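You operate a simulated robot arm through the tools that you are given. There is no shell and no other tool. Be economical: measure what you need, move in short steps, check, and stop when the job is done.

You are at the controls of a simulated robot arm. One attempt, no reset.

Task
Push the 35 g weight into socket 2 and run the balancer once.
Fine: slide the hood open, then shut; wait till the wheel stands. Where these are worked on the way, their far stop is far enough and under half their travel is too little: yellow hood.
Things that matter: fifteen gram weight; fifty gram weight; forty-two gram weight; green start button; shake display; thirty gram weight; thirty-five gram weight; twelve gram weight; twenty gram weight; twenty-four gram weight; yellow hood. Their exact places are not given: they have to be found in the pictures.

It is judged by the outcome, as a careful person would: the job done as asked, and still so three seconds after it is handed in. It fails if anything else is knocked over, pushed out of place, dropped, spilled or broken.

Robot
A 7-joint arm with a two-finger parallel gripper on a trunk, on a base that drives. Base frame: it is fixed to the floor where the robot stands at the start and does not move with it; the origin is under the middle of the robot, x ahead of it, y to its left, z up; the surface under the hand at the start is at about z = 80. Units: cm, degrees, N and s.
Its first joint turns from -166.0 to 166.0 degrees. Places, roughly: green start button [70, -20, 80]; shake display [60, 0, 80]; yellow hood [90, 0, 90]. Payload 3.43 kg.
Tool frame: the origin (TCP) lies between the finger pads and is the grasp point; the fingertips stand 3.4 cm ahead of it; z points along the fingers, y is the line along which they close. Largest opening 12.8 cm; finger width 2.4, thickness 1.2; the body of the gripper, 4.8 by 13 cm, starts 9.6 cm behind the TCP.
Orientation is that of the tool frame in the base frame, as a unit quaternion [w, x, y, z]. With the fingers straight down and closing along the base's y, the tool's x points along the base's -x, its y along +y and its z along -z.

Tools
- The arm moves only by the tool drive_tool. Its argument "motion" is a list that holds one entry, the list of rows, each a list of 7 numbers: the shift along the tool's x, y, z in cm, then the turn, a rotation vector about the tool's x, y, z in degrees, then the closure, from 0 (fully open) to 1 (shut). In form: [[[tx, ty, tz, wx, wy, wz, grip], ...]]. A call has 1 to 10 rows; each row is the pose to reach, as a shift and turn from the pose commanded when the call began, along the tool's axes at that moment. Each row takes 0.2 s and may step no farther than 5 cm and 8.6 degrees from the row before; otherwise, or with a gripper value out of range, the whole call is refused. Where a pose cannot be reached the arm comes as near as it can. A force on the tool above 40 N (or 10 N above the force at the start of the call, whichever is more), or a blocked arm, ends the call early, and 0.2 s more pass. The fingers move at their own pace (about 15.3 cm/s each) and stop on an object; they squeeze with about 38 N. The grip force told is the motor's: it shows also when the fingers shut on nothing. Time passes only in rows, and 0.2 s behind the last, so rows that repeat a pose let the fingers close. It gives the time, the measured TCP pose, the force on the tool (base axes), the opening and the grip force at its end, in the units of the frame above (readings bear some noise), with the torque about the TCP (base axes, N m) and any sound that the robot's microphone picked up, and new pictures: "pictures" is both (left out), scene, wrist or none.
- Cameras (640 x 400 px; columns grow to the right, rows downward): "scene" is now at [19.61, 23.59, 135.67]; the picture's right is [0.09, -1.00, -0.00], its down [-0.65, -0.06, -0.76] and it looks along [0.75, 0.07, -0.65] (base axes); focal length 247 px, centre (320, 200). "wrist" rides on the gripper at [7.6, -1.1, -16] in the tool frame; the picture's right is [0.15, 0.99, 0.00], its down [-0.88, 0.13, -0.46] and it looks along [-0.45, 0.07, 0.89] (tool axes); focal length 234 px, centre (320, 200).
- drive_base(legs): drives the robot by 1 to 6 legs, each [ahead, turn to the left] in cm and degrees, along the robot's own axes; the way and the turn of a leg run together, so that a leg with both is an arc; at most 150 cm and 180 degrees a leg. The arm and the cameras ride along, it lands a little off, and it stops where it bumps. It gives what a move gives, and a new picture of the scene camera.
- head_to(pan, tilt): turns the head with the scene camera to pan (to the left, within 120 degrees either way) and tilt (down, from -29 to 69), counted from straight ahead of the robot. It gives what a move gives, and a new picture of the scene camera.
- pixel_to_xyz(camera, pixels): for up to 12 pixels [column, row] of the newest picture of that camera ("zoom" is the newest enlarged one), the place [x, y, z] in the base frame of the surface seen there, good to about 0.2 cm. No time passes.
- enlarge(camera, box): a new picture of the part [left, top, right, bottom] of that camera's present view, enlarged. No time passes.
- job_done(): hands the job in; it is judged then, once.

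Keep the steps short. Do not move on a guess: measure, check each grasp and each placing, and mend mistakes. In all there are 80 turns and 260 pictures (those below and enlarged ones count). Leave the gripper open and the arm clear of the work at the hand-in unless told otherwise, and finish with a single line.

The tools are called as name(argument=value, ...) on one line, values as JSON. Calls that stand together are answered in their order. drive_tool: Moves the arm, as the interface text tells. Its arguments: {"type":"object","properties":{"motion":{"type":"array","items":{"type":"array","items":{"type":"array","items":{"type":"number"}}}},"pictures":{"type":"string","enum":["both","scene","wrist","none"]}},"required":["motion"]} The other tools are called the same way: drive_base (legs) drives the base; head_to (pan, tilt) turns the head that bears the scene camera; pixel_to_xyz (camera, pixels) gives the place of the surface under pixels of a picture; enlarge (camera, box) takes an enlarged picture of a part of a camera's view; job_done () hands the job in.

At the start:

```text
clock: 0.0
eef_pos: [53.28, 24.67, 112.62]
tool_rot: [0.0, 0.0, 1.0, -0.001]
contact_force: [-0.7, -0.2, -0.6]
wrist_torque: [-0.02, 0.0, -0.02]
finger_gap: 12.8
grip_force: 0.1
robot x, y, heading: [0.32, -0.52, 0.1]
head pan, tilt: [4.9, 40.1]
```

scene: 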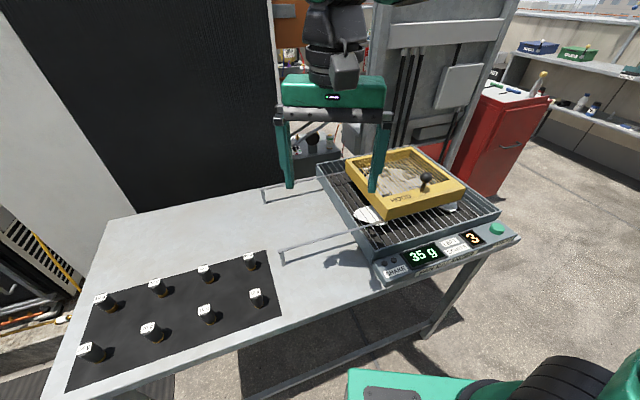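
wrist: 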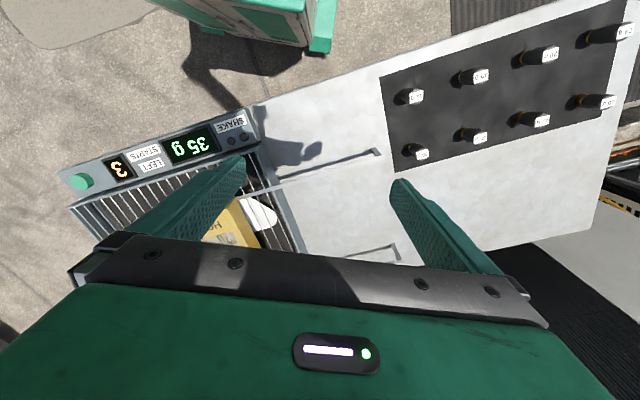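

I see the mat with eight weights and the balancer with its hood. I'll enlarge both to read the labels.

enlarge(camera="scene", box=[60, 230, 300, 380])

enlarge(camera="scene", box=[300, 130, 540, 280])

enlarge(camera="wrist", box=[380, 0, 640, 170])

```text
2.67 times, centred on (180, 305) of scene
```

zoom: 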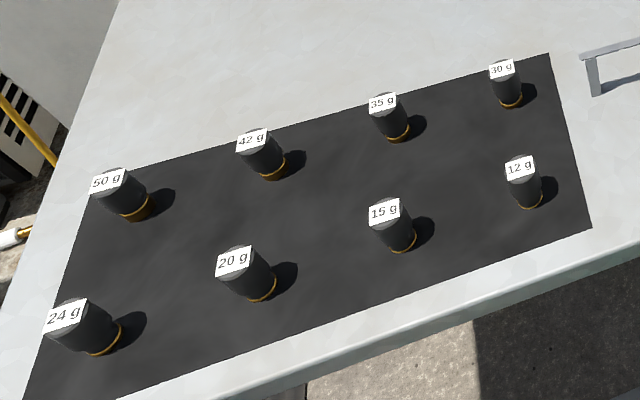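

```text
2.67 times, centred on (420, 205) of scene
```

zoom: 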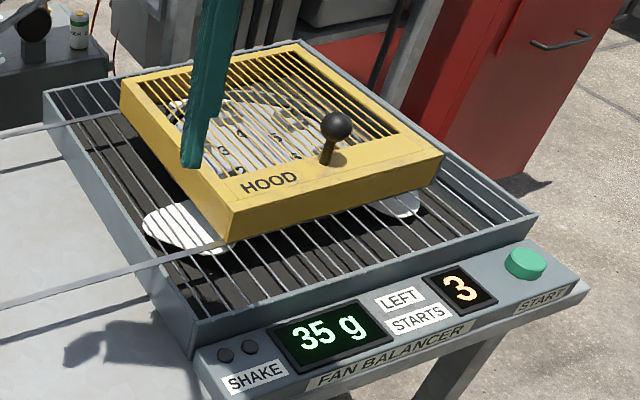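

```text
2.35 times, centred on (510, 85) of wrist
```

zoom: 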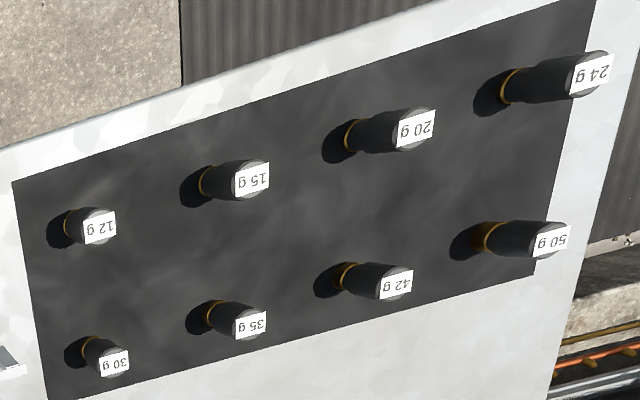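

The 35 g weight is at scene about (205,269). I'll measure it, its neighbours, the hood, knob, rails and button.

pixel_to_xyz(camera="scene", pixels=[[204, 268], [208, 278], [160, 284], [249, 256], [426, 178], [422, 190], [497, 228], [283, 250], [283, 262], [264, 190], [388, 216], [463, 197]])

enlarge(camera="scene", box=[340, 140, 470, 222])

pixel_to_xyz(camera="wrist", pixels=[[478, 136], [466, 131], [421, 155], [533, 120], [474, 76], [413, 97]])

```text
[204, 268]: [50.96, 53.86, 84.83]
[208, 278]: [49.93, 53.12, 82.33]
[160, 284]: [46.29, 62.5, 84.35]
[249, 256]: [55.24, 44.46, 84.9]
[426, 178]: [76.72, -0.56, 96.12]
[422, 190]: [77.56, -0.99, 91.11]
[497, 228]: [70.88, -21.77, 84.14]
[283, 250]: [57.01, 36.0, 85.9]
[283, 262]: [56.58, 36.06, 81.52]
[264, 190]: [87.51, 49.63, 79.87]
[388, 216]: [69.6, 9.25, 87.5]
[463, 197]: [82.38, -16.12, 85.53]
```

```text
4.88 times, centred on (405, 181) of scene
```

zoom: 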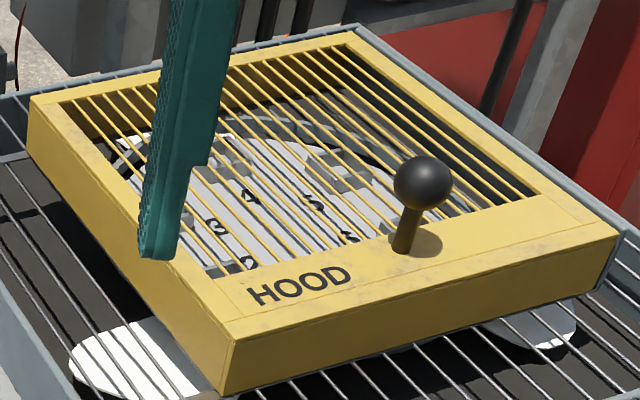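

```text
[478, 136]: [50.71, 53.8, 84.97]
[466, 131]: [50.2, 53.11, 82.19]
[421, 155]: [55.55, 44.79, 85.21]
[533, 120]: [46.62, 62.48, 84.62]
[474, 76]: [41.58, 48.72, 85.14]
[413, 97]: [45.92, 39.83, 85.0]
```

The table is turned about 26.6° to the left, so the hood should slide left along (-0.45, 0.89) on its two rails. I'll measure the knob from the zoom: ball edges, stem and hood top.

pixel_to_xyz(camera="zoom", pixels=[[422, 184], [396, 184], [450, 184], [422, 160], [422, 206], [404, 245], [330, 280], [600, 240], [235, 335], [40, 100], [360, 35], [425, 248]])

drive_tool(motion=[[[-2.5, -3.5, 0, 0, 0, -7, 0], [-5.5, -6.5, 0, 0, 0, -14, 0], [-8.5, -9.5, 0, 0, 0, -21, 0], [-11.5, -12.5, 0, 0, 0, -26.6, 0], [-14.5, -15.5, 0, 0, 0, -26.6, 0], [-17.5, -19, 0, 0, 0, -26.6, 0], [-20.5, -22.5, 2, 0, 0, -26.6, 0], [-23.7, -25.4, 4, 0, 0, -26.6, 0]]])

```text
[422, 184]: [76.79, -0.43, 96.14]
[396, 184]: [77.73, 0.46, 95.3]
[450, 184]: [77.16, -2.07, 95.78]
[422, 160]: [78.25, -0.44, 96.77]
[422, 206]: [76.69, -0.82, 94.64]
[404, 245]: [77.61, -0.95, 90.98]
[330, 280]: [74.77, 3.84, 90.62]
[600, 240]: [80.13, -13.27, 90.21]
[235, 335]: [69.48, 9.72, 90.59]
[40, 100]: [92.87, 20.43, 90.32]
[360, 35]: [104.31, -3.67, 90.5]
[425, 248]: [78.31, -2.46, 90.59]
```

```text
refused: row 7 steps farther than a row can; nothing moved
```

Knob ball centre is about (78.0, -0.8, 95.5) and the hood top is at z 90.5. The last move was refused for its step size. I'll send it again with smaller steps.

drive_tool(motion=[[[-2.7, -2.7, 0, 0, 0, -7, 0], [-5.5, -5.7, 0, 0, 0, -14, 0], [-8.5, -8.8, 0, 0, 0, -21, 0], [-11.6, -12, 0, 0, 0, -26.6, 0], [-15, -15.4, 0, 0, 0, -26.6, 0], [-18.3, -18.8, 0, 0, 0, -26.6, 0], [-21.5, -22.2, 1, 0, 0, -26.6, 0], [-24.7, -25.5, 2, 0, 0, -26.6, 0]]])

```text
clock: 1.8
eef_pos: [76.65, -0.83, 111.3]
tool_rot: [0.006, -0.231, 0.973, -0.001]
contact_force: [-0.8, 0.1, 1.2]
wrist_torque: [-0.06, -0.08, 0.01]
finger_gap: 12.8
grip_force: 0.1
robot x, y, heading: [0.15, -0.43, 0.0]
head pan, tilt: [4.9, 40.1]
```

scene: 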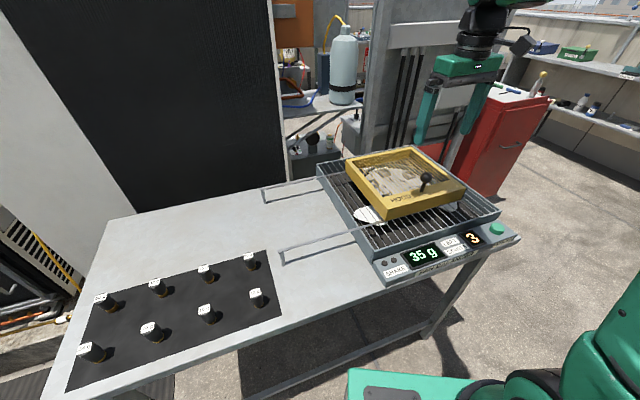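
wrist: 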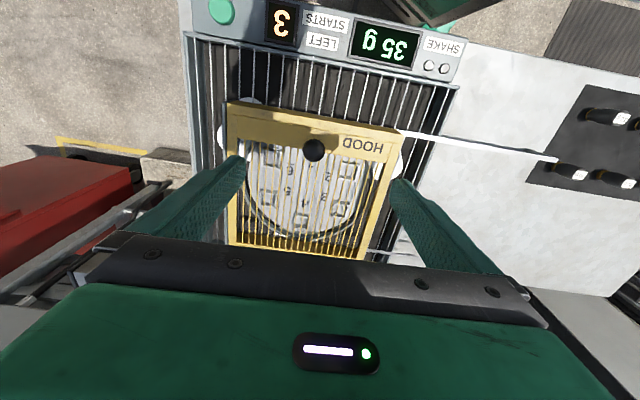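

I'm above the hood with the yaw matched. I'll check the knob from the wrist camera at (314,150) and look at the sockets through the hood.

pixel_to_xyz(camera="wrist", pixels=[[314, 150], [304, 150], [324, 150], [314, 141], [314, 159], [398, 140], [548, 158], [303, 215]])

enlarge(camera="wrist", box=[220, 110, 420, 250])

```text
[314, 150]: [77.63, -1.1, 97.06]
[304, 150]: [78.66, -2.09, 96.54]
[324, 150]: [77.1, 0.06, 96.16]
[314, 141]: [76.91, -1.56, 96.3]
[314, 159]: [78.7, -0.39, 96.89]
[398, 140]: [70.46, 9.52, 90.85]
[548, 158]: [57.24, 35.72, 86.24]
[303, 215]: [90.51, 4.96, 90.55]
```

```text
2.86 times, centred on (320, 180) of wrist
```

zoom: 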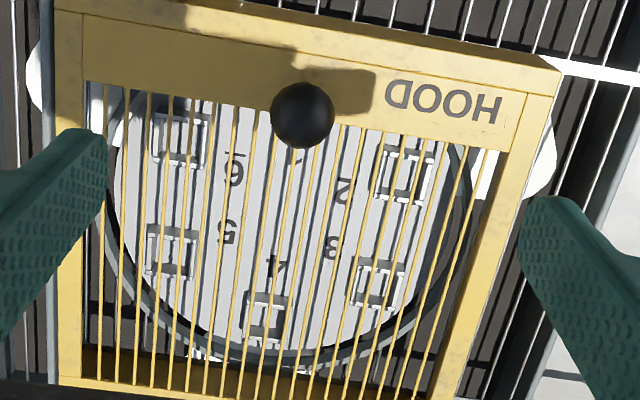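

Socket 2 is at the front left of the wheel. The knob centre is about (78.0, -1.0, 95.5). I'll come down around it and close on it.

drive_tool(motion=[[[-1.1, -0.76, 4, 0, 0, 0, 0], [-1.1, -0.76, 8, 0, 0, 0, 0], [-1.1, -0.76, 12, 0, 0, 0, 0], [-1.1, -0.76, 15.3, 0, 0, 0, 0], [-1.1, -0.76, 15.3, 0, 0, 0, 0.4], [-1.1, -0.76, 15.3, 0, 0, 0, 0.4]]])

```text
clock: 3.2
eef_pos: [78.2, -1.1, 96.2]
tool_rot: [0.006, -0.23, 0.973, -0.002]
contact_force: [-0.8, -0.6, 0.2]
wrist_torque: [0.02, -0.01, 0.0]
finger_gap: 7.68
grip_force: 0.0
robot x, y, heading: [0.37, -0.53, 0.2]
head pan, tilt: [4.9, 40.1]
```

scene: 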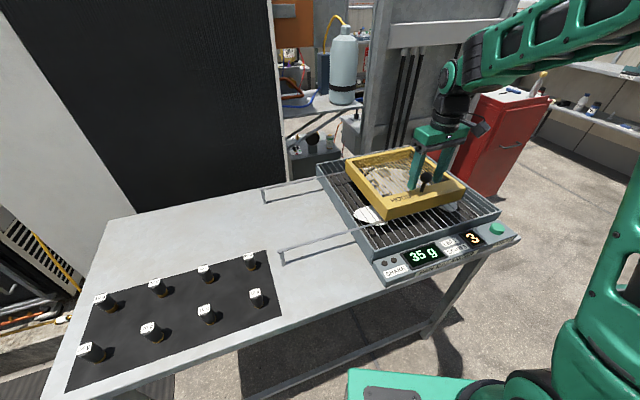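
wrist: 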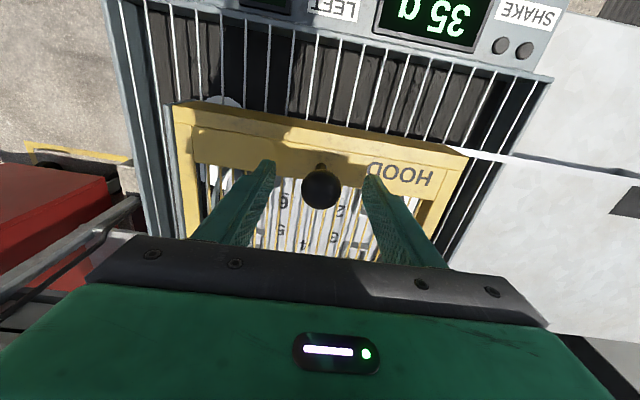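

The knob sits between the fingers. Next I'll close on it and try a short slide to the left (tool +y).

drive_tool(motion=[[[0, 0, 0.4, 0, 0, 0, 0.9], [0, 0, 0.4, 0, 0, 0, 0.9], [0, 1, 0.4, 0, 0, 0, 0.9], [0, 3, 0.4, 0, 0, 0, 0.9], [0, 5, 0.4, 0, 0, 0, 0.9]]])

```text
clock: 4.4
eef_pos: [76.05, 3.77, 95.87]
tool_rot: [0.009, -0.231, 0.973, -0.001]
contact_force: [10.3, 5.1, 29.2]
wrist_torque: [0.4, -0.33, 0.12]
finger_gap: 3.12
grip_force: 44.8
robot x, y, heading: [0.17, -0.62, -0.5]
head pan, tilt: [4.9, 40.1]
```

scene: 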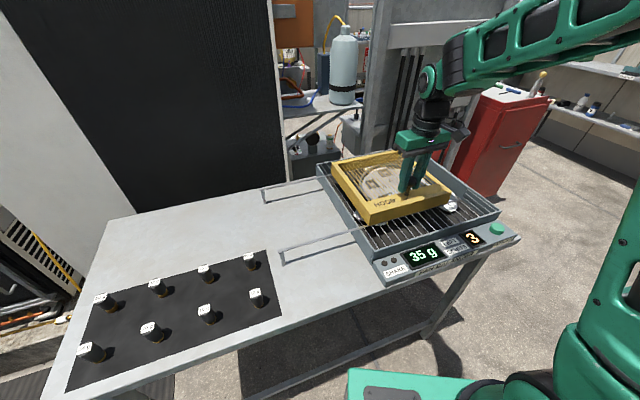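
wrist: 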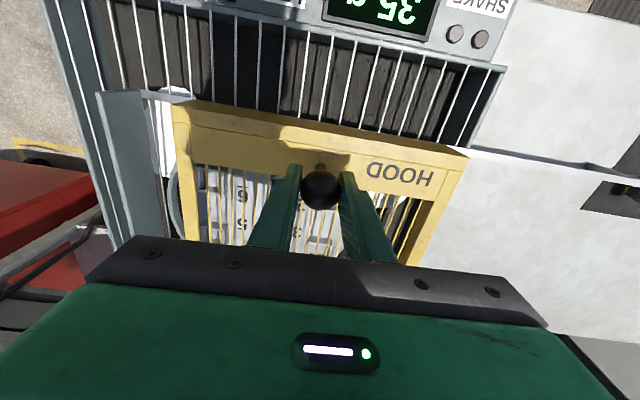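

The hood moves with the knob. The tool is pressing down a little (29 N upward on it), so I'll ease up slightly and keep sliding left.

drive_tool(motion=[[[0, 0, -0.4, 0, 0, 0, 0.9], [0, 2, -0.4, 0, 0, 0, 0.9], [0, 4, -0.4, 0, 0, 0, 0.9], [0, 6, -0.4, 0, 0, 0, 0.9], [0, 8, -0.4, 0, 0, 0, 0.9], [0, 10, -0.4, 0, 0, 0, 0.9]]], pictures="scene")

```text
clock: 5.1
eef_pos: [73.72, 5.92, 96.93]
tool_rot: [0.013, -0.231, 0.973, -0.002]
contact_force: [19.0, 9.0, -22.5]
wrist_torque: [-0.17, 0.13, 0.3]
finger_gap: 3.14
grip_force: 44.8
robot x, y, heading: [0.1, -0.3, -0.0]
head pan, tilt: [4.9, 40.1]
stopped in row 3: the force on the tool passed its limit at 43 N (the readings are from after the stop); the commanded pose is now the measured one
```

scene: 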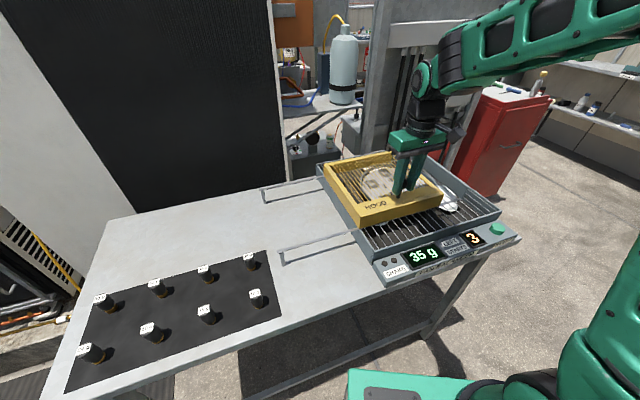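

There is side force: the tool has drifted about 0.7 cm off the slide line, and the tight grip is dragging. I'll loosen to a gap of about 4 cm, re-centre, and push with one finger.

drive_tool(motion=[[[0, 0, 0, 0, 0, 0, 0.66], [-0.6, 0, 0.7, 0, 0, 0, 0.66], [-0.6, 1.5, 0.7, 0, 0, 0, 0.66], [-0.6, 3, 0.7, 0, 0, 0, 0.66], [-0.6, 4.5, 0.7, 0, 0, 0, 0.66], [-0.6, 6, 0.7, 0, 0, 0, 0.66]]])

```text
clock: 6.5
eef_pos: [71.43, 11.55, 96.13]
tool_rot: [0.012, -0.231, 0.973, -0.003]
contact_force: [0.7, -0.2, -0.4]
wrist_torque: [0.01, -0.02, 0.0]
finger_gap: 4.38
grip_force: 0.0
robot x, y, heading: [0.08, -0.55, -0.0]
head pan, tilt: [4.9, 40.1]
```

scene: 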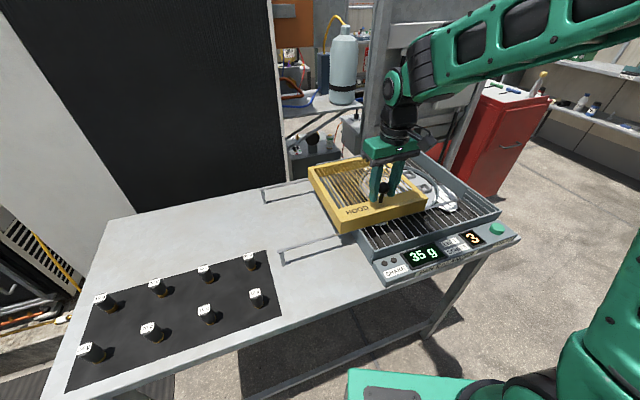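
wrist: 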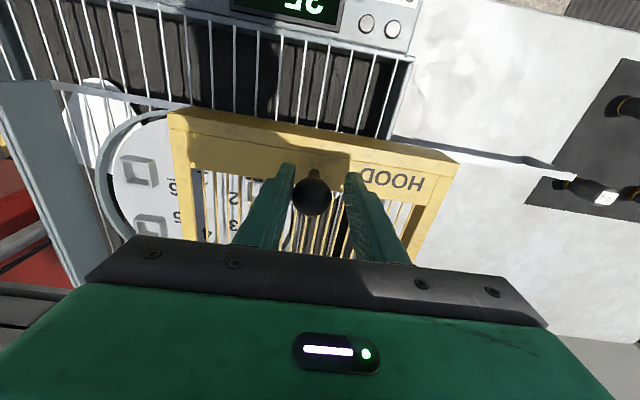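

That moves freely. I'll push on toward the far stop.

drive_tool(motion=[[[0, 1.8, 0, 0, 0, 0, 0.66], [0, 3.6, 0, 0, 0, 0, 0.66], [0, 5.4, 0, 0, 0, 0, 0.66], [0, 7.2, 0, 0, 0, 0, 0.66], [0, 9, 0, 0, 0, 0, 0.66], [0, 10.8, 0, 0, 0, 0, 0.66], [0, 12.6, 0, 0, 0, 0, 0.66]]])

```text
clock: 8.1
eef_pos: [65.85, 22.89, 96.02]
tool_rot: [0.013, -0.231, 0.973, -0.004]
contact_force: [-0.1, -0.7, 0.0]
wrist_torque: [0.02, -0.02, -0.04]
finger_gap: 4.35
grip_force: 0.1
robot x, y, heading: [0.65, -0.73, 0.2]
head pan, tilt: [4.9, 40.1]
```

scene: 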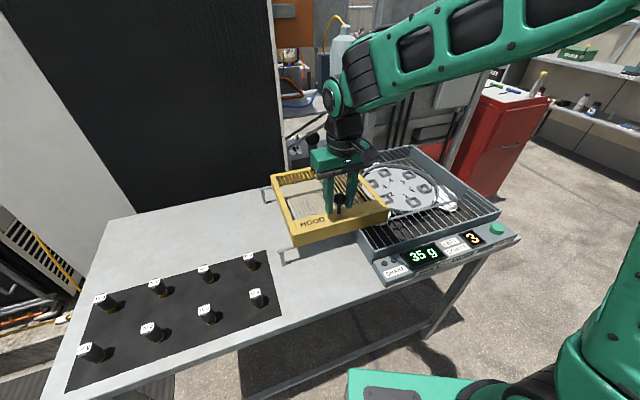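
wrist: 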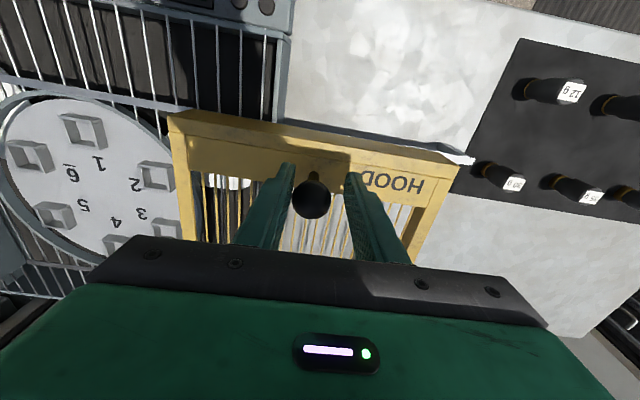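

The hood is nearly at the rail ends. I'll push on gently until it meets the stop.

drive_tool(motion=[[[0, 0.7, 0, 0, 0, 0, 0.66], [0, 1.4, 0, 0, 0, 0, 0.66], [0, 2.1, 0, 0, 0, 0, 0.66], [0, 2.8, 0, 0, 0, 0, 0.66], [0, 3.3, 0, 0, 0, 0, 0.66]]])

```text
clock: 9.3
eef_pos: [64.41, 25.75, 96.09]
tool_rot: [0.013, -0.231, 0.973, -0.003]
contact_force: [-0.2, -0.7, -0.6]
wrist_torque: [-0.03, 0.05, -0.01]
finger_gap: 4.39
grip_force: 1.0
robot x, y, heading: [0.21, -0.96, 0.0]
head pan, tilt: [4.9, 40.1]
```

scene: 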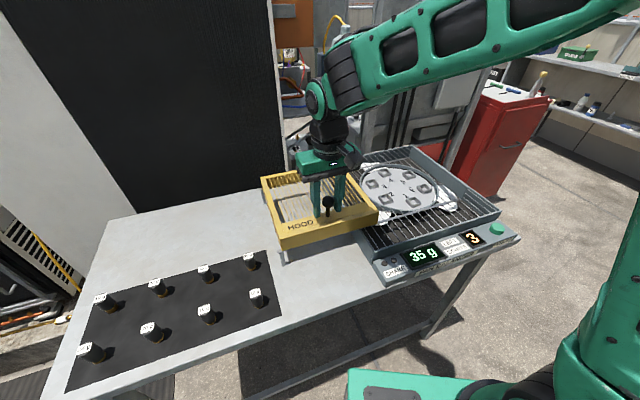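
wrist: 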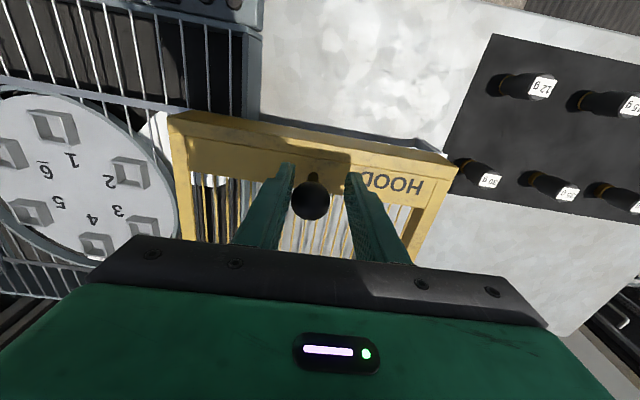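

The hood is still moving freely and its left edge is near (56,36). I'll go on in small steps.

drive_tool(motion=[[[0, 0.6, 0, 0, 0, 0, 0.66], [0, 1.2, 0, 0, 0, 0, 0.66], [0, 1.8, 0, 0, 0, 0, 0.66], [0, 2.4, 0, 0, 0, 0, 0.66], [0, 3.0, 0, 0, 0, 0, 0.66]]])

```text
clock: 10.3
eef_pos: [62.2, 26.88, 96.88]
tool_rot: [0.017, -0.222, 0.975, -0.01]
contact_force: [-12.0, -36.2, 12.7]
wrist_torque: [-0.99, -0.46, -1.17]
finger_gap: 5.95
grip_force: 14.3
robot x, y, heading: [0.07, -0.62, 0.1]
head pan, tilt: [4.9, 40.1]
stopped in row 5: the force on the tool passed its limit at 42 N (the readings are from after the stop); the commanded pose is now the measured one
```

scene: 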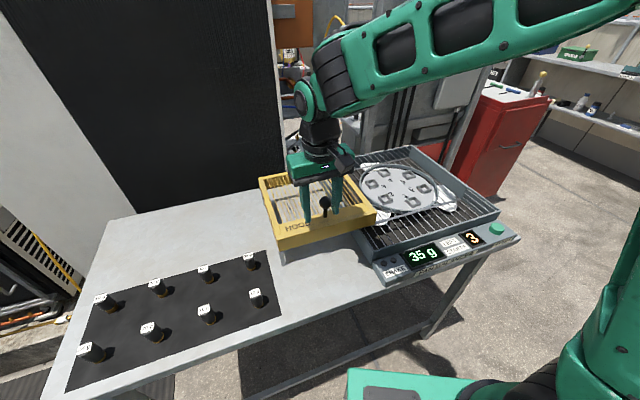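
wrist: 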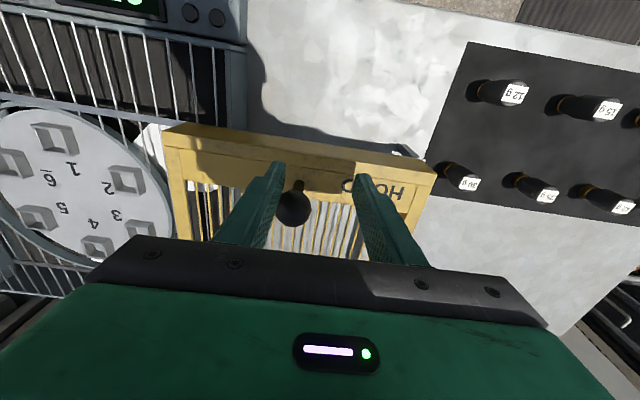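

That is the far stop. I'll open, back off and lift straight up.

drive_tool(motion=[[[0, -1.2, 0, 0, 0, 0, 0.4], [0, -1.2, 0, 0, 0, 0, 0.2], [0, -1.2, -3, 0, 0, 0, 0], [0, -1.2, -7, 0, 0, 0, 0], [0, -1.2, -11, 0, 0, 0, 0]]])

enlarge(camera="scene", box=[340, 145, 470, 226])

enlarge(camera="scene", box=[180, 230, 300, 310])

```text
clock: 11.5
eef_pos: [62.43, 26.46, 107.79]
tool_rot: [0.018, -0.226, 0.974, -0.006]
contact_force: [0.8, 0.2, -0.4]
wrist_torque: [0.02, 0.03, 0.01]
finger_gap: 12.8
grip_force: 0.0
robot x, y, heading: [0.32, -0.54, 0.0]
head pan, tilt: [4.9, 40.1]
```

scene: 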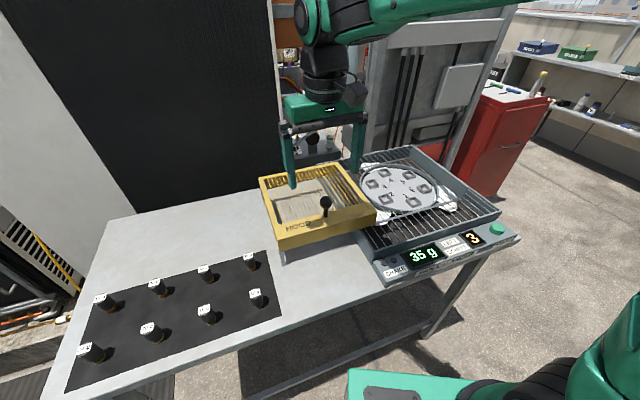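
wrist: 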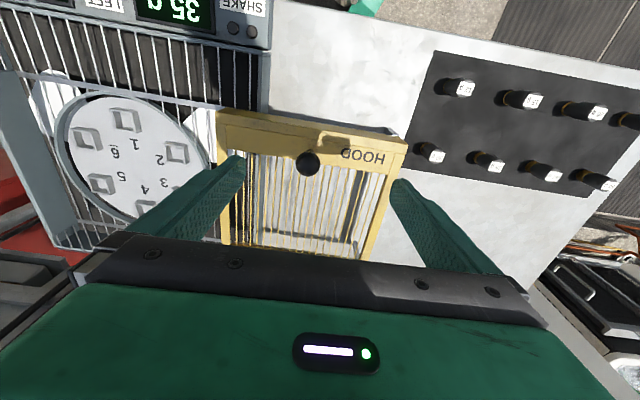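

```text
4.92 times, centred on (405, 186) of scene
```

zoom: 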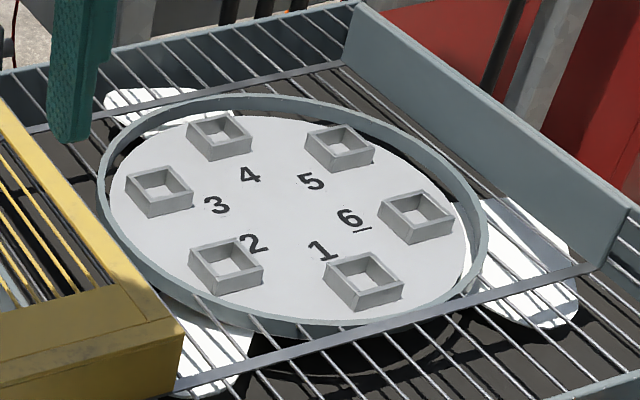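

```text
5.00 times, centred on (240, 270) of scene
```

zoom: 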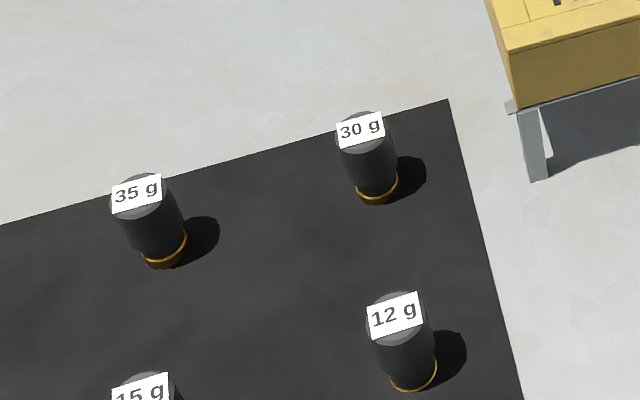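

Sockets are open-topped square collars. I'll measure the 35 g weight in this zoom, then the sockets.

pixel_to_xyz(camera="zoom", pixels=[[113, 200], [165, 190], [138, 192], [142, 212], [135, 180], [130, 235], [155, 235], [180, 235], [165, 262], [158, 245]])

enlarge(camera="scene", box=[366, 178, 414, 208])

```text
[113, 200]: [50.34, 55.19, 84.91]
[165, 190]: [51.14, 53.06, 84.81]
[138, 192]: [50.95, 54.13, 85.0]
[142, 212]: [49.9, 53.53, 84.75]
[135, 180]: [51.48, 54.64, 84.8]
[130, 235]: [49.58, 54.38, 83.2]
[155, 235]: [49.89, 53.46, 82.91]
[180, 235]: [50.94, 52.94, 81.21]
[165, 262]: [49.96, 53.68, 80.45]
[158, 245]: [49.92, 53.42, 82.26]
```

```text
13.33 times, centred on (390, 193) of scene
```

zoom: 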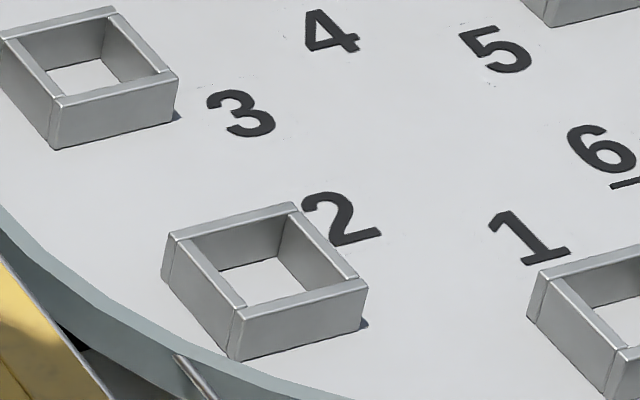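

Next, the corners and floor of socket 2.

pixel_to_xyz(camera="zoom", pixels=[[174, 238], [292, 209], [360, 284], [240, 308], [183, 247], [245, 300], [350, 279], [283, 213], [265, 285], [300, 340], [250, 278], [400, 180]])

enlarge(camera="wrist", box=[60, 90, 220, 190])

```text
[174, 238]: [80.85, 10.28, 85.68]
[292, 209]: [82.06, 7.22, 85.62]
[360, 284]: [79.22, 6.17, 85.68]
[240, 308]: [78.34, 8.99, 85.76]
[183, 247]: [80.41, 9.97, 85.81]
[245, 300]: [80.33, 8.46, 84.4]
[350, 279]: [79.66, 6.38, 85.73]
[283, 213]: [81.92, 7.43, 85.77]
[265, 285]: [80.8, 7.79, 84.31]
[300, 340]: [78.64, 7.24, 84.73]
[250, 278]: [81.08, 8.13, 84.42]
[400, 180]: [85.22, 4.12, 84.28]
```

```text
4.00 times, centred on (140, 140) of wrist
```

zoom: 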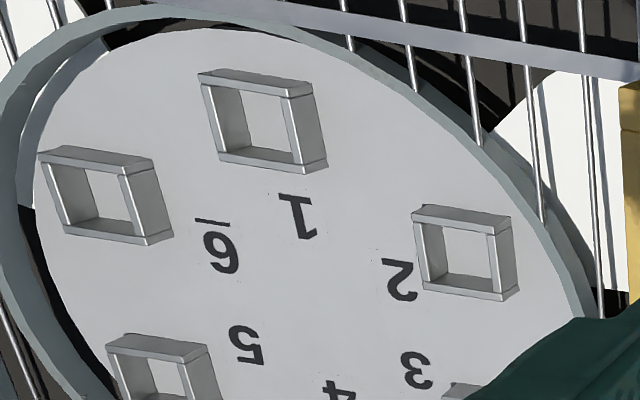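

Socket 2 centre is about (80.1, 8.2), with rim z 85.75, floor z 84.35 and inner width about 2.4. The weight stands at about (50.8, 54.0), about 2.1 wide, with its top at 85. The tool has about 2° of tilt, so I'll correct that while moving above the weight.

drive_tool(motion=[[[-0.2, 4, 0, -0.5, 1, -0.2, 0], [-0.4, 8.5, 0, -0.96, 1.95, -0.5, 0], [-0.7, 13, 0, -0.96, 1.95, -0.5, 0.2], [-1, 17.5, 0, -0.96, 1.95, -0.5, 0.4], [-1.3, 22, 0, -0.96, 1.95, -0.5, 0.5], [-1.5, 26, 1, -0.96, 1.95, -0.5, 0.5], [-1.7, 29.8, 3, -0.96, 1.95, -0.5, 0.5], [-1.7, 29.8, 7, -0.96, 1.95, -0.5, 0.5]]])

```text
clock: 13.3
eef_pos: [51.27, 53.82, 99.98]
tool_rot: [0.001, -0.229, 0.973, -0.002]
contact_force: [0.2, -0.2, 0.9]
wrist_torque: [0.02, -0.03, 0.03]
finger_gap: 6.4
grip_force: 0.1
robot x, y, heading: [0.19, -0.71, -0.0]
head pan, tilt: [4.9, 40.1]
```

scene: 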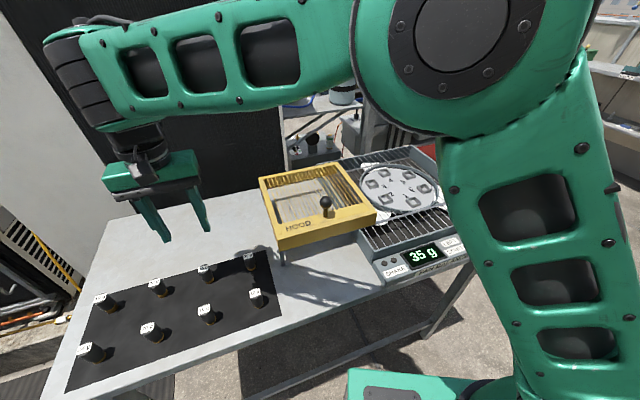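
wrist: 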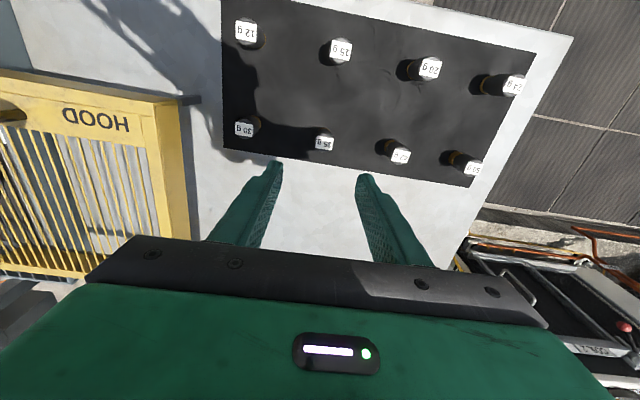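

The tool is over the row. I'll enlarge the wrist view of the 35 g weight and measure it again.

enlarge(camera="wrist", box=[292, 120, 356, 160])

pixel_to_xyz(camera="wrist", pixels=[[324, 143], [245, 129], [400, 155]])

```text
10.00 times, centred on (324, 140) of wrist
```

zoom: 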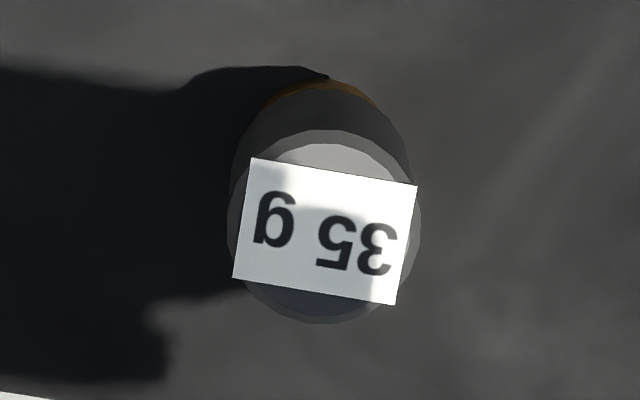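

```text
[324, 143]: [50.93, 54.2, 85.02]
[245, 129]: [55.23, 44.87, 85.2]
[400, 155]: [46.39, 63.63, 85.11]
```

pixel_to_xyz(camera="zoom", pixels=[[324, 228], [235, 222], [412, 232], [326, 140], [322, 312]])

```text
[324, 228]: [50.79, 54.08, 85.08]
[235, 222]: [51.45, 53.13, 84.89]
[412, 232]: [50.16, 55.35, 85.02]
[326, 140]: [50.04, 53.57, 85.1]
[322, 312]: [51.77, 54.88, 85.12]
```

Weight centre is (50.8, 54.1) and its width is about 2.4. I'll line up and go down to TCP z about 85.6, so the fingertips stay above where the socket rim will be.

drive_tool(motion=[[[0.3, 0.47, 4, 0, 0, 0, 0.5], [0.3, 0.47, 8, 0, 0, 0, 0.5], [0.3, 0.47, 11, 0, 0, 0, 0.5], [0.3, 0.47, 11, 0, 0, 0, 0.5]]])

enlarge(camera="wrist", box=[240, 130, 400, 230])

```text
clock: 14.3
eef_pos: [50.79, 53.99, 89.11]
tool_rot: [0.0, -0.23, 0.973, -0.002]
contact_force: [-0.7, 0.9, 0.8]
wrist_torque: [-0.01, -0.01, 0.02]
finger_gap: 6.35
grip_force: 0.0
robot x, y, heading: [0.29, -0.81, 0.1]
head pan, tilt: [4.9, 40.1]
```

scene: 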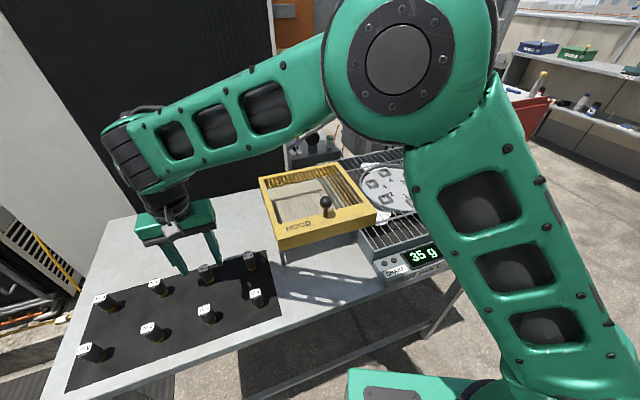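
wrist: 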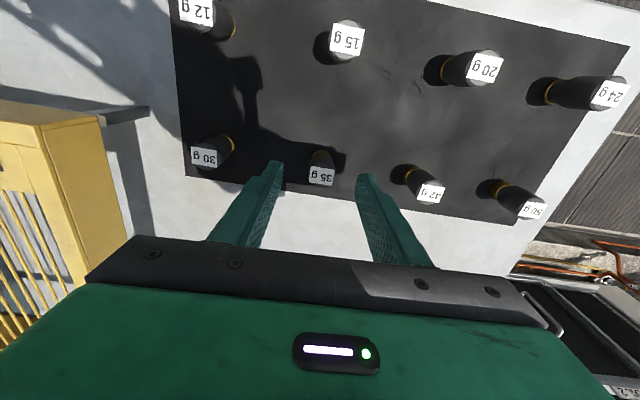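

```text
4.00 times, centred on (320, 180) of wrist
```

zoom: 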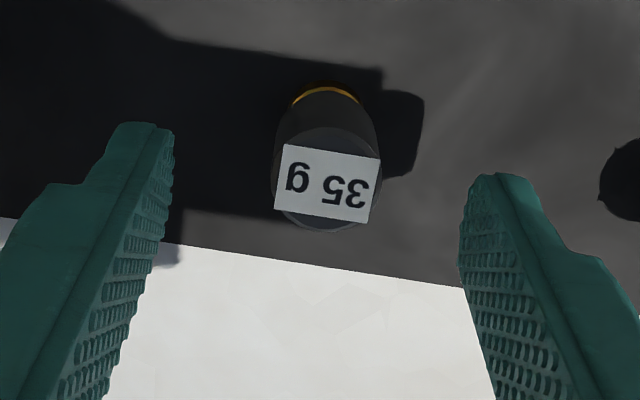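

The weight is centred between the fingers. I'll go down 3.5 cm and close.

drive_tool(motion=[[[0, 0, 2, 0, 0, 0, 0.5], [0, 0, 3.5, 0, 0, 0, 0.5], [0, 0, 3.5, 0, 0, 0, 0.7], [0, 0, 3.5, 0, 0, 0, 0.95], [0, 0, 3.5, 0, 0, 0, 0.95]]])

enlarge(camera="wrist", box=[240, 130, 400, 230])

```text
clock: 15.5
eef_pos: [50.79, 54.0, 85.61]
tool_rot: [-0.001, -0.23, 0.973, -0.002]
contact_force: [0.4, 0.2, 1.3]
wrist_torque: [0.04, 0.0, -0.01]
finger_gap: 2.4
grip_force: 38.0
robot x, y, heading: [0.55, -0.95, -0.2]
head pan, tilt: [4.9, 40.1]
```

scene: 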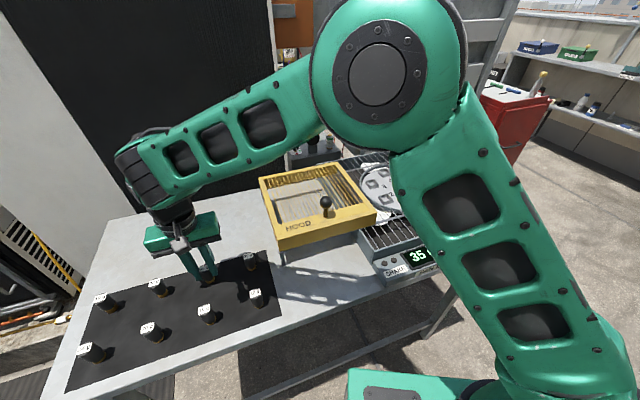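
wrist: 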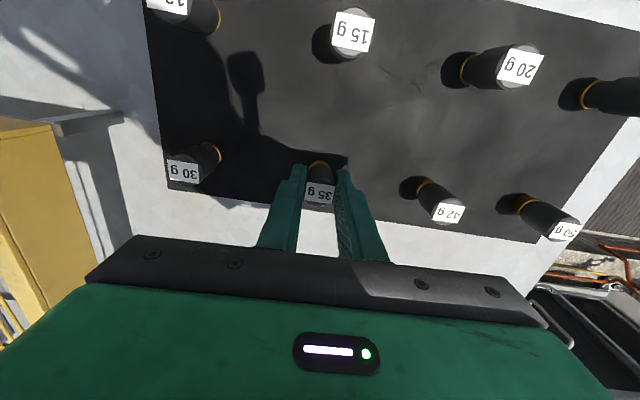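

```text
4.00 times, centred on (320, 180) of wrist
```

zoom: 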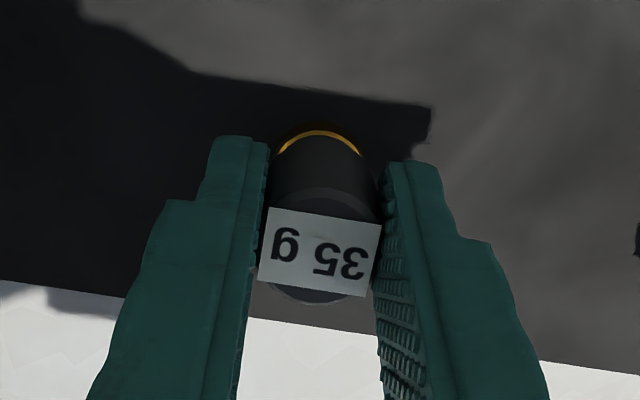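

It's gripped with a gap of 2.4. I'll lift it high enough to clear the hood knob.

drive_tool(motion=[[[0, 0, -2, 0, 0, 0, 0.95], [0, 0, -6, 0, 0, 0, 0.95], [0, 0, -10, 0, 0, 0, 0.95], [0, 0, -14, 0, 0, 0, 0.95], [0, 0, -18, 0, 0, 0, 0.95], [0, 0, -22, 0, 0, 0, 0.95], [-0.5, -4.5, -22, 0, 0, 0, 0.95], [-1, -9, -22, 0, 0, 0, 0.95], [-1.5, -13.5, -22, 0, 0, 0, 0.95], [-2, -18, -22, 0, 0, 0, 0.95]]])

```text
clock: 17.7
eef_pos: [60.34, 39.24, 107.93]
tool_rot: [0.0, -0.23, 0.973, -0.002]
contact_force: [0.1, 0.3, -0.3]
wrist_torque: [-0.07, -0.04, -0.02]
finger_gap: 2.39
grip_force: 38.3
robot x, y, heading: [0.29, -0.45, -0.2]
head pan, tilt: [4.9, 40.1]
```

scene: 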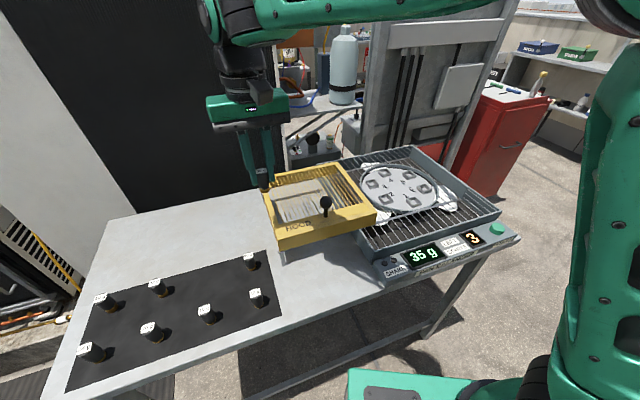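
wrist: 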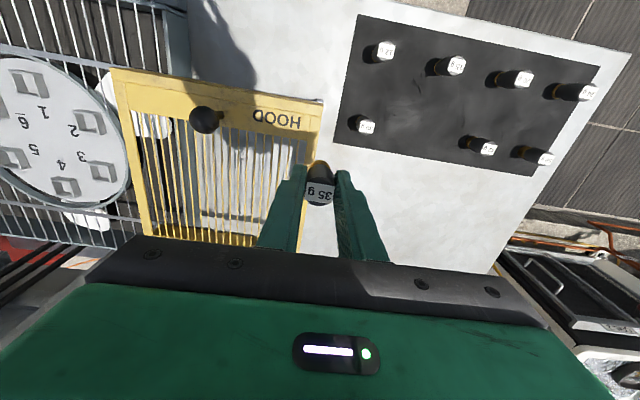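

The weight is held upright. I'll carry it over to a point above socket 2.

drive_tool(motion=[[[-0.5, -4.5, 0, 0, 0, 0, 0.95], [-1, -9.2, 0, 0, 0, 0, 0.95], [-1.5, -13.9, 0, 0, 0, 0, 0.95], [-2, -18.6, 0, 0, 0, 0, 0.95], [-2.5, -23.3, 0, 0, 0, 0, 0.95], [-3, -28, 0, 0, 0, 0, 0.95], [-3.4, -32.5, 0, 0, 0, 0, 0.95], [-3.8, -36.6, 0, 0, 0, 0, 0.95], [-3.8, -36.6, 4, 0, 0, 0, 0.95], [-3.8, -36.6, 7, 0, 0, 0, 0.95]]])

enlarge(camera="wrist", box=[240, 130, 400, 230])

enlarge(camera="scene", box=[340, 145, 470, 226])

```text
clock: 19.9
eef_pos: [80.4, 7.88, 101.01]
tool_rot: [0.0, -0.23, 0.973, -0.002]
contact_force: [-0.7, 0.4, 0.6]
wrist_torque: [-0.01, -0.03, 0.0]
finger_gap: 2.39
grip_force: 38.1
robot x, y, heading: [0.34, -0.23, -0.1]
head pan, tilt: [4.9, 40.1]
```

scene: 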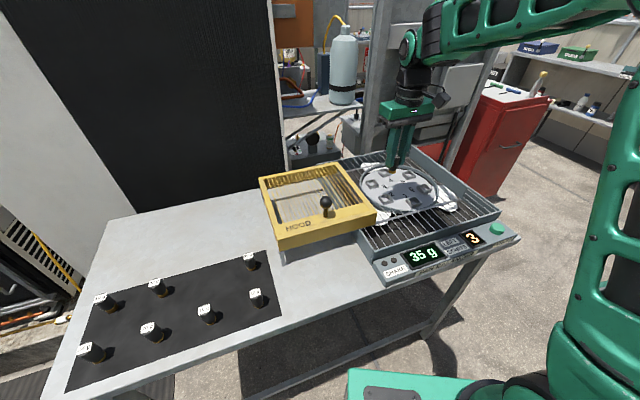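
wrist: 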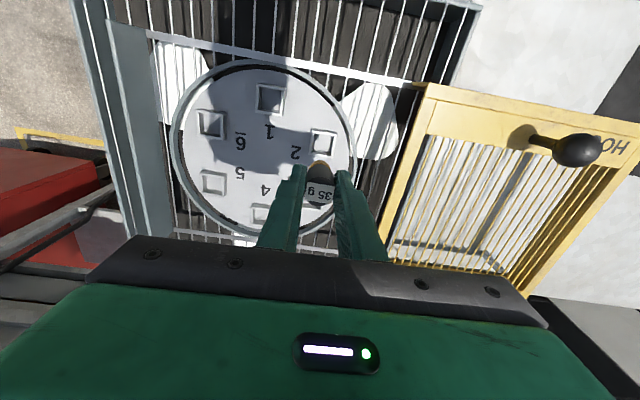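

```text
4.00 times, centred on (320, 180) of wrist
```

zoom: 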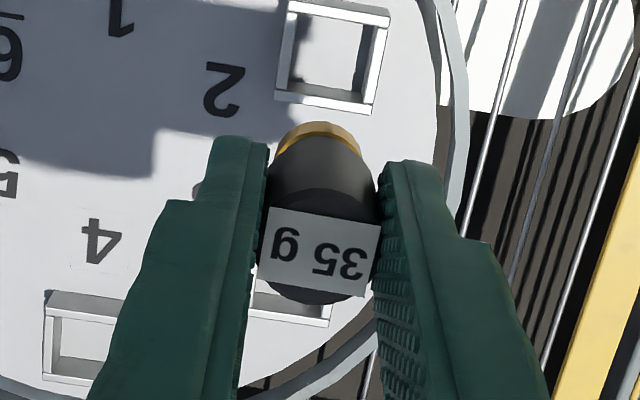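

```text
4.92 times, centred on (405, 186) of scene
```

zoom: 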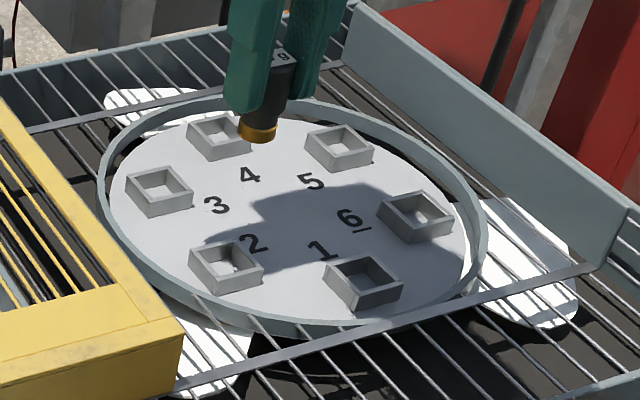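

The weight hangs above. I'll measure socket 2 closely from the wrist camera, along with the weight's own top and bottom ring.

enlarge(camera="wrist", box=[296, 124, 344, 154])

```text
13.33 times, centred on (320, 139) of wrist
```

zoom: 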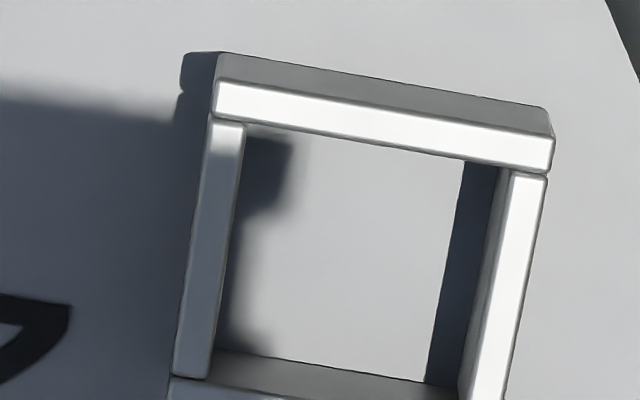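

enlarge(camera="wrist", box=[296, 128, 352, 163])

```text
11.43 times, centred on (324, 146) of wrist
```

zoom: 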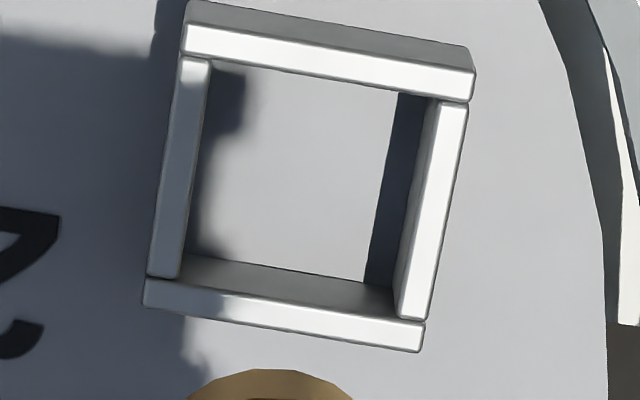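

I'll measure socket 2's four wall tops in this zoom, and the gripped weight's top in the same wrist picture, so I can work from the relative offset.

pixel_to_xyz(camera="zoom", pixels=[[328, 63], [285, 316], [180, 170], [432, 210], [186, 40], [470, 87], [146, 291], [421, 336], [310, 190]])

pixel_to_xyz(camera="wrist", pixels=[[319.5, 192], [309, 191], [330, 193], [319, 203], [320, 184], [319, 164], [310, 166], [329, 166]])

```text
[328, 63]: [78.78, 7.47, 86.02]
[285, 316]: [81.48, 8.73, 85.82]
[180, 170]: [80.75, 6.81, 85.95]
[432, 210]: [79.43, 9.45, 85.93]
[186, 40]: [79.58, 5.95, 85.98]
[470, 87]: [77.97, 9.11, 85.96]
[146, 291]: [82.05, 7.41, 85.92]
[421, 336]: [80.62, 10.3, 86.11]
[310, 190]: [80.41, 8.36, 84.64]
```

```text
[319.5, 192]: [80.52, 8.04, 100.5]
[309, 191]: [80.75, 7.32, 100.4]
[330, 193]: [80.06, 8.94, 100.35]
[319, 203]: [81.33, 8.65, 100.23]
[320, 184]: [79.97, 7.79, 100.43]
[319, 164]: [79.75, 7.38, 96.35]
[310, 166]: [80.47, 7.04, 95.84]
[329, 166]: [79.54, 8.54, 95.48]
```

The socket centre averages (80.08, 8.15). The weight is about 0.17 (tool x) and 0.36 (tool y) short of it. I'll shift and come down until the weight is about 1 cm above the rim, then look again.

drive_tool(motion=[[[0.17, 0.36, 3, 0, 0, 0, 0.95], [0.17, 0.36, 6, 0, 0, 0, 0.95], [0.17, 0.36, 8.4, 0, 0, 0, 0.95], [0.17, 0.36, 8.7, 0, 0, 0, 0.95], [0.17, 0.36, 8.7, 0, 0, 0, 0.95]]])

enlarge(camera="wrist", box=[272, 135, 368, 195])

enlarge(camera="scene", box=[358, 160, 422, 200])

```text
clock: 21.1
eef_pos: [80.02, 8.13, 92.31]
tool_rot: [0.0, -0.229, 0.973, -0.002]
contact_force: [0.1, -0.4, -0.2]
wrist_torque: [0.01, 0.0, -0.03]
finger_gap: 2.4
grip_force: 38.1
robot x, y, heading: [0.25, -0.7, 0.0]
head pan, tilt: [4.9, 40.1]
```

scene: 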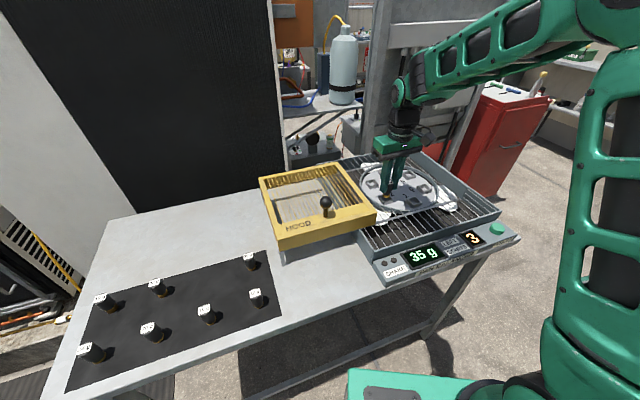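
wrist: 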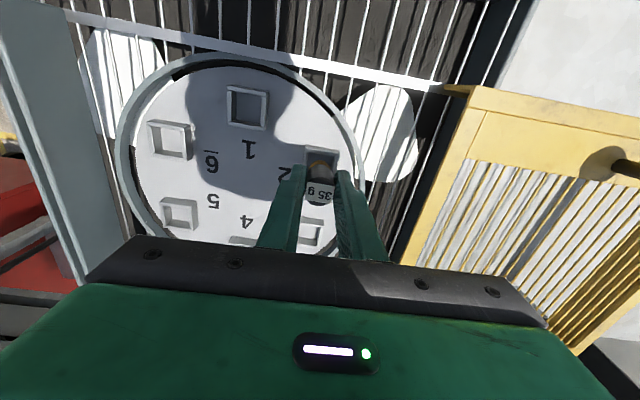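

```text
6.67 times, centred on (320, 165) of wrist
```

zoom: 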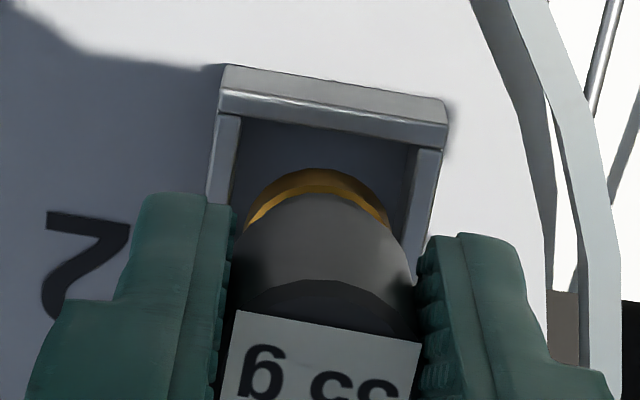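

```text
10.00 times, centred on (390, 180) of scene
```

zoom: 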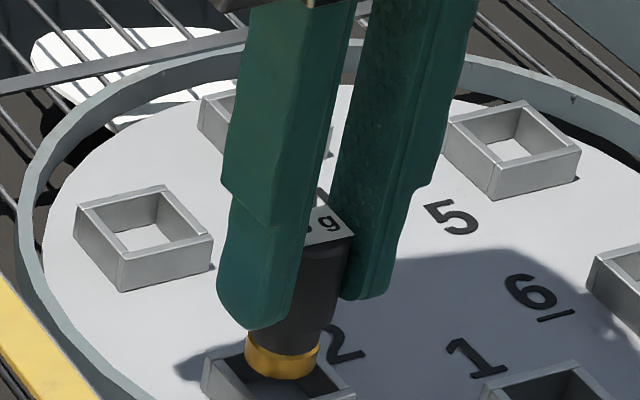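

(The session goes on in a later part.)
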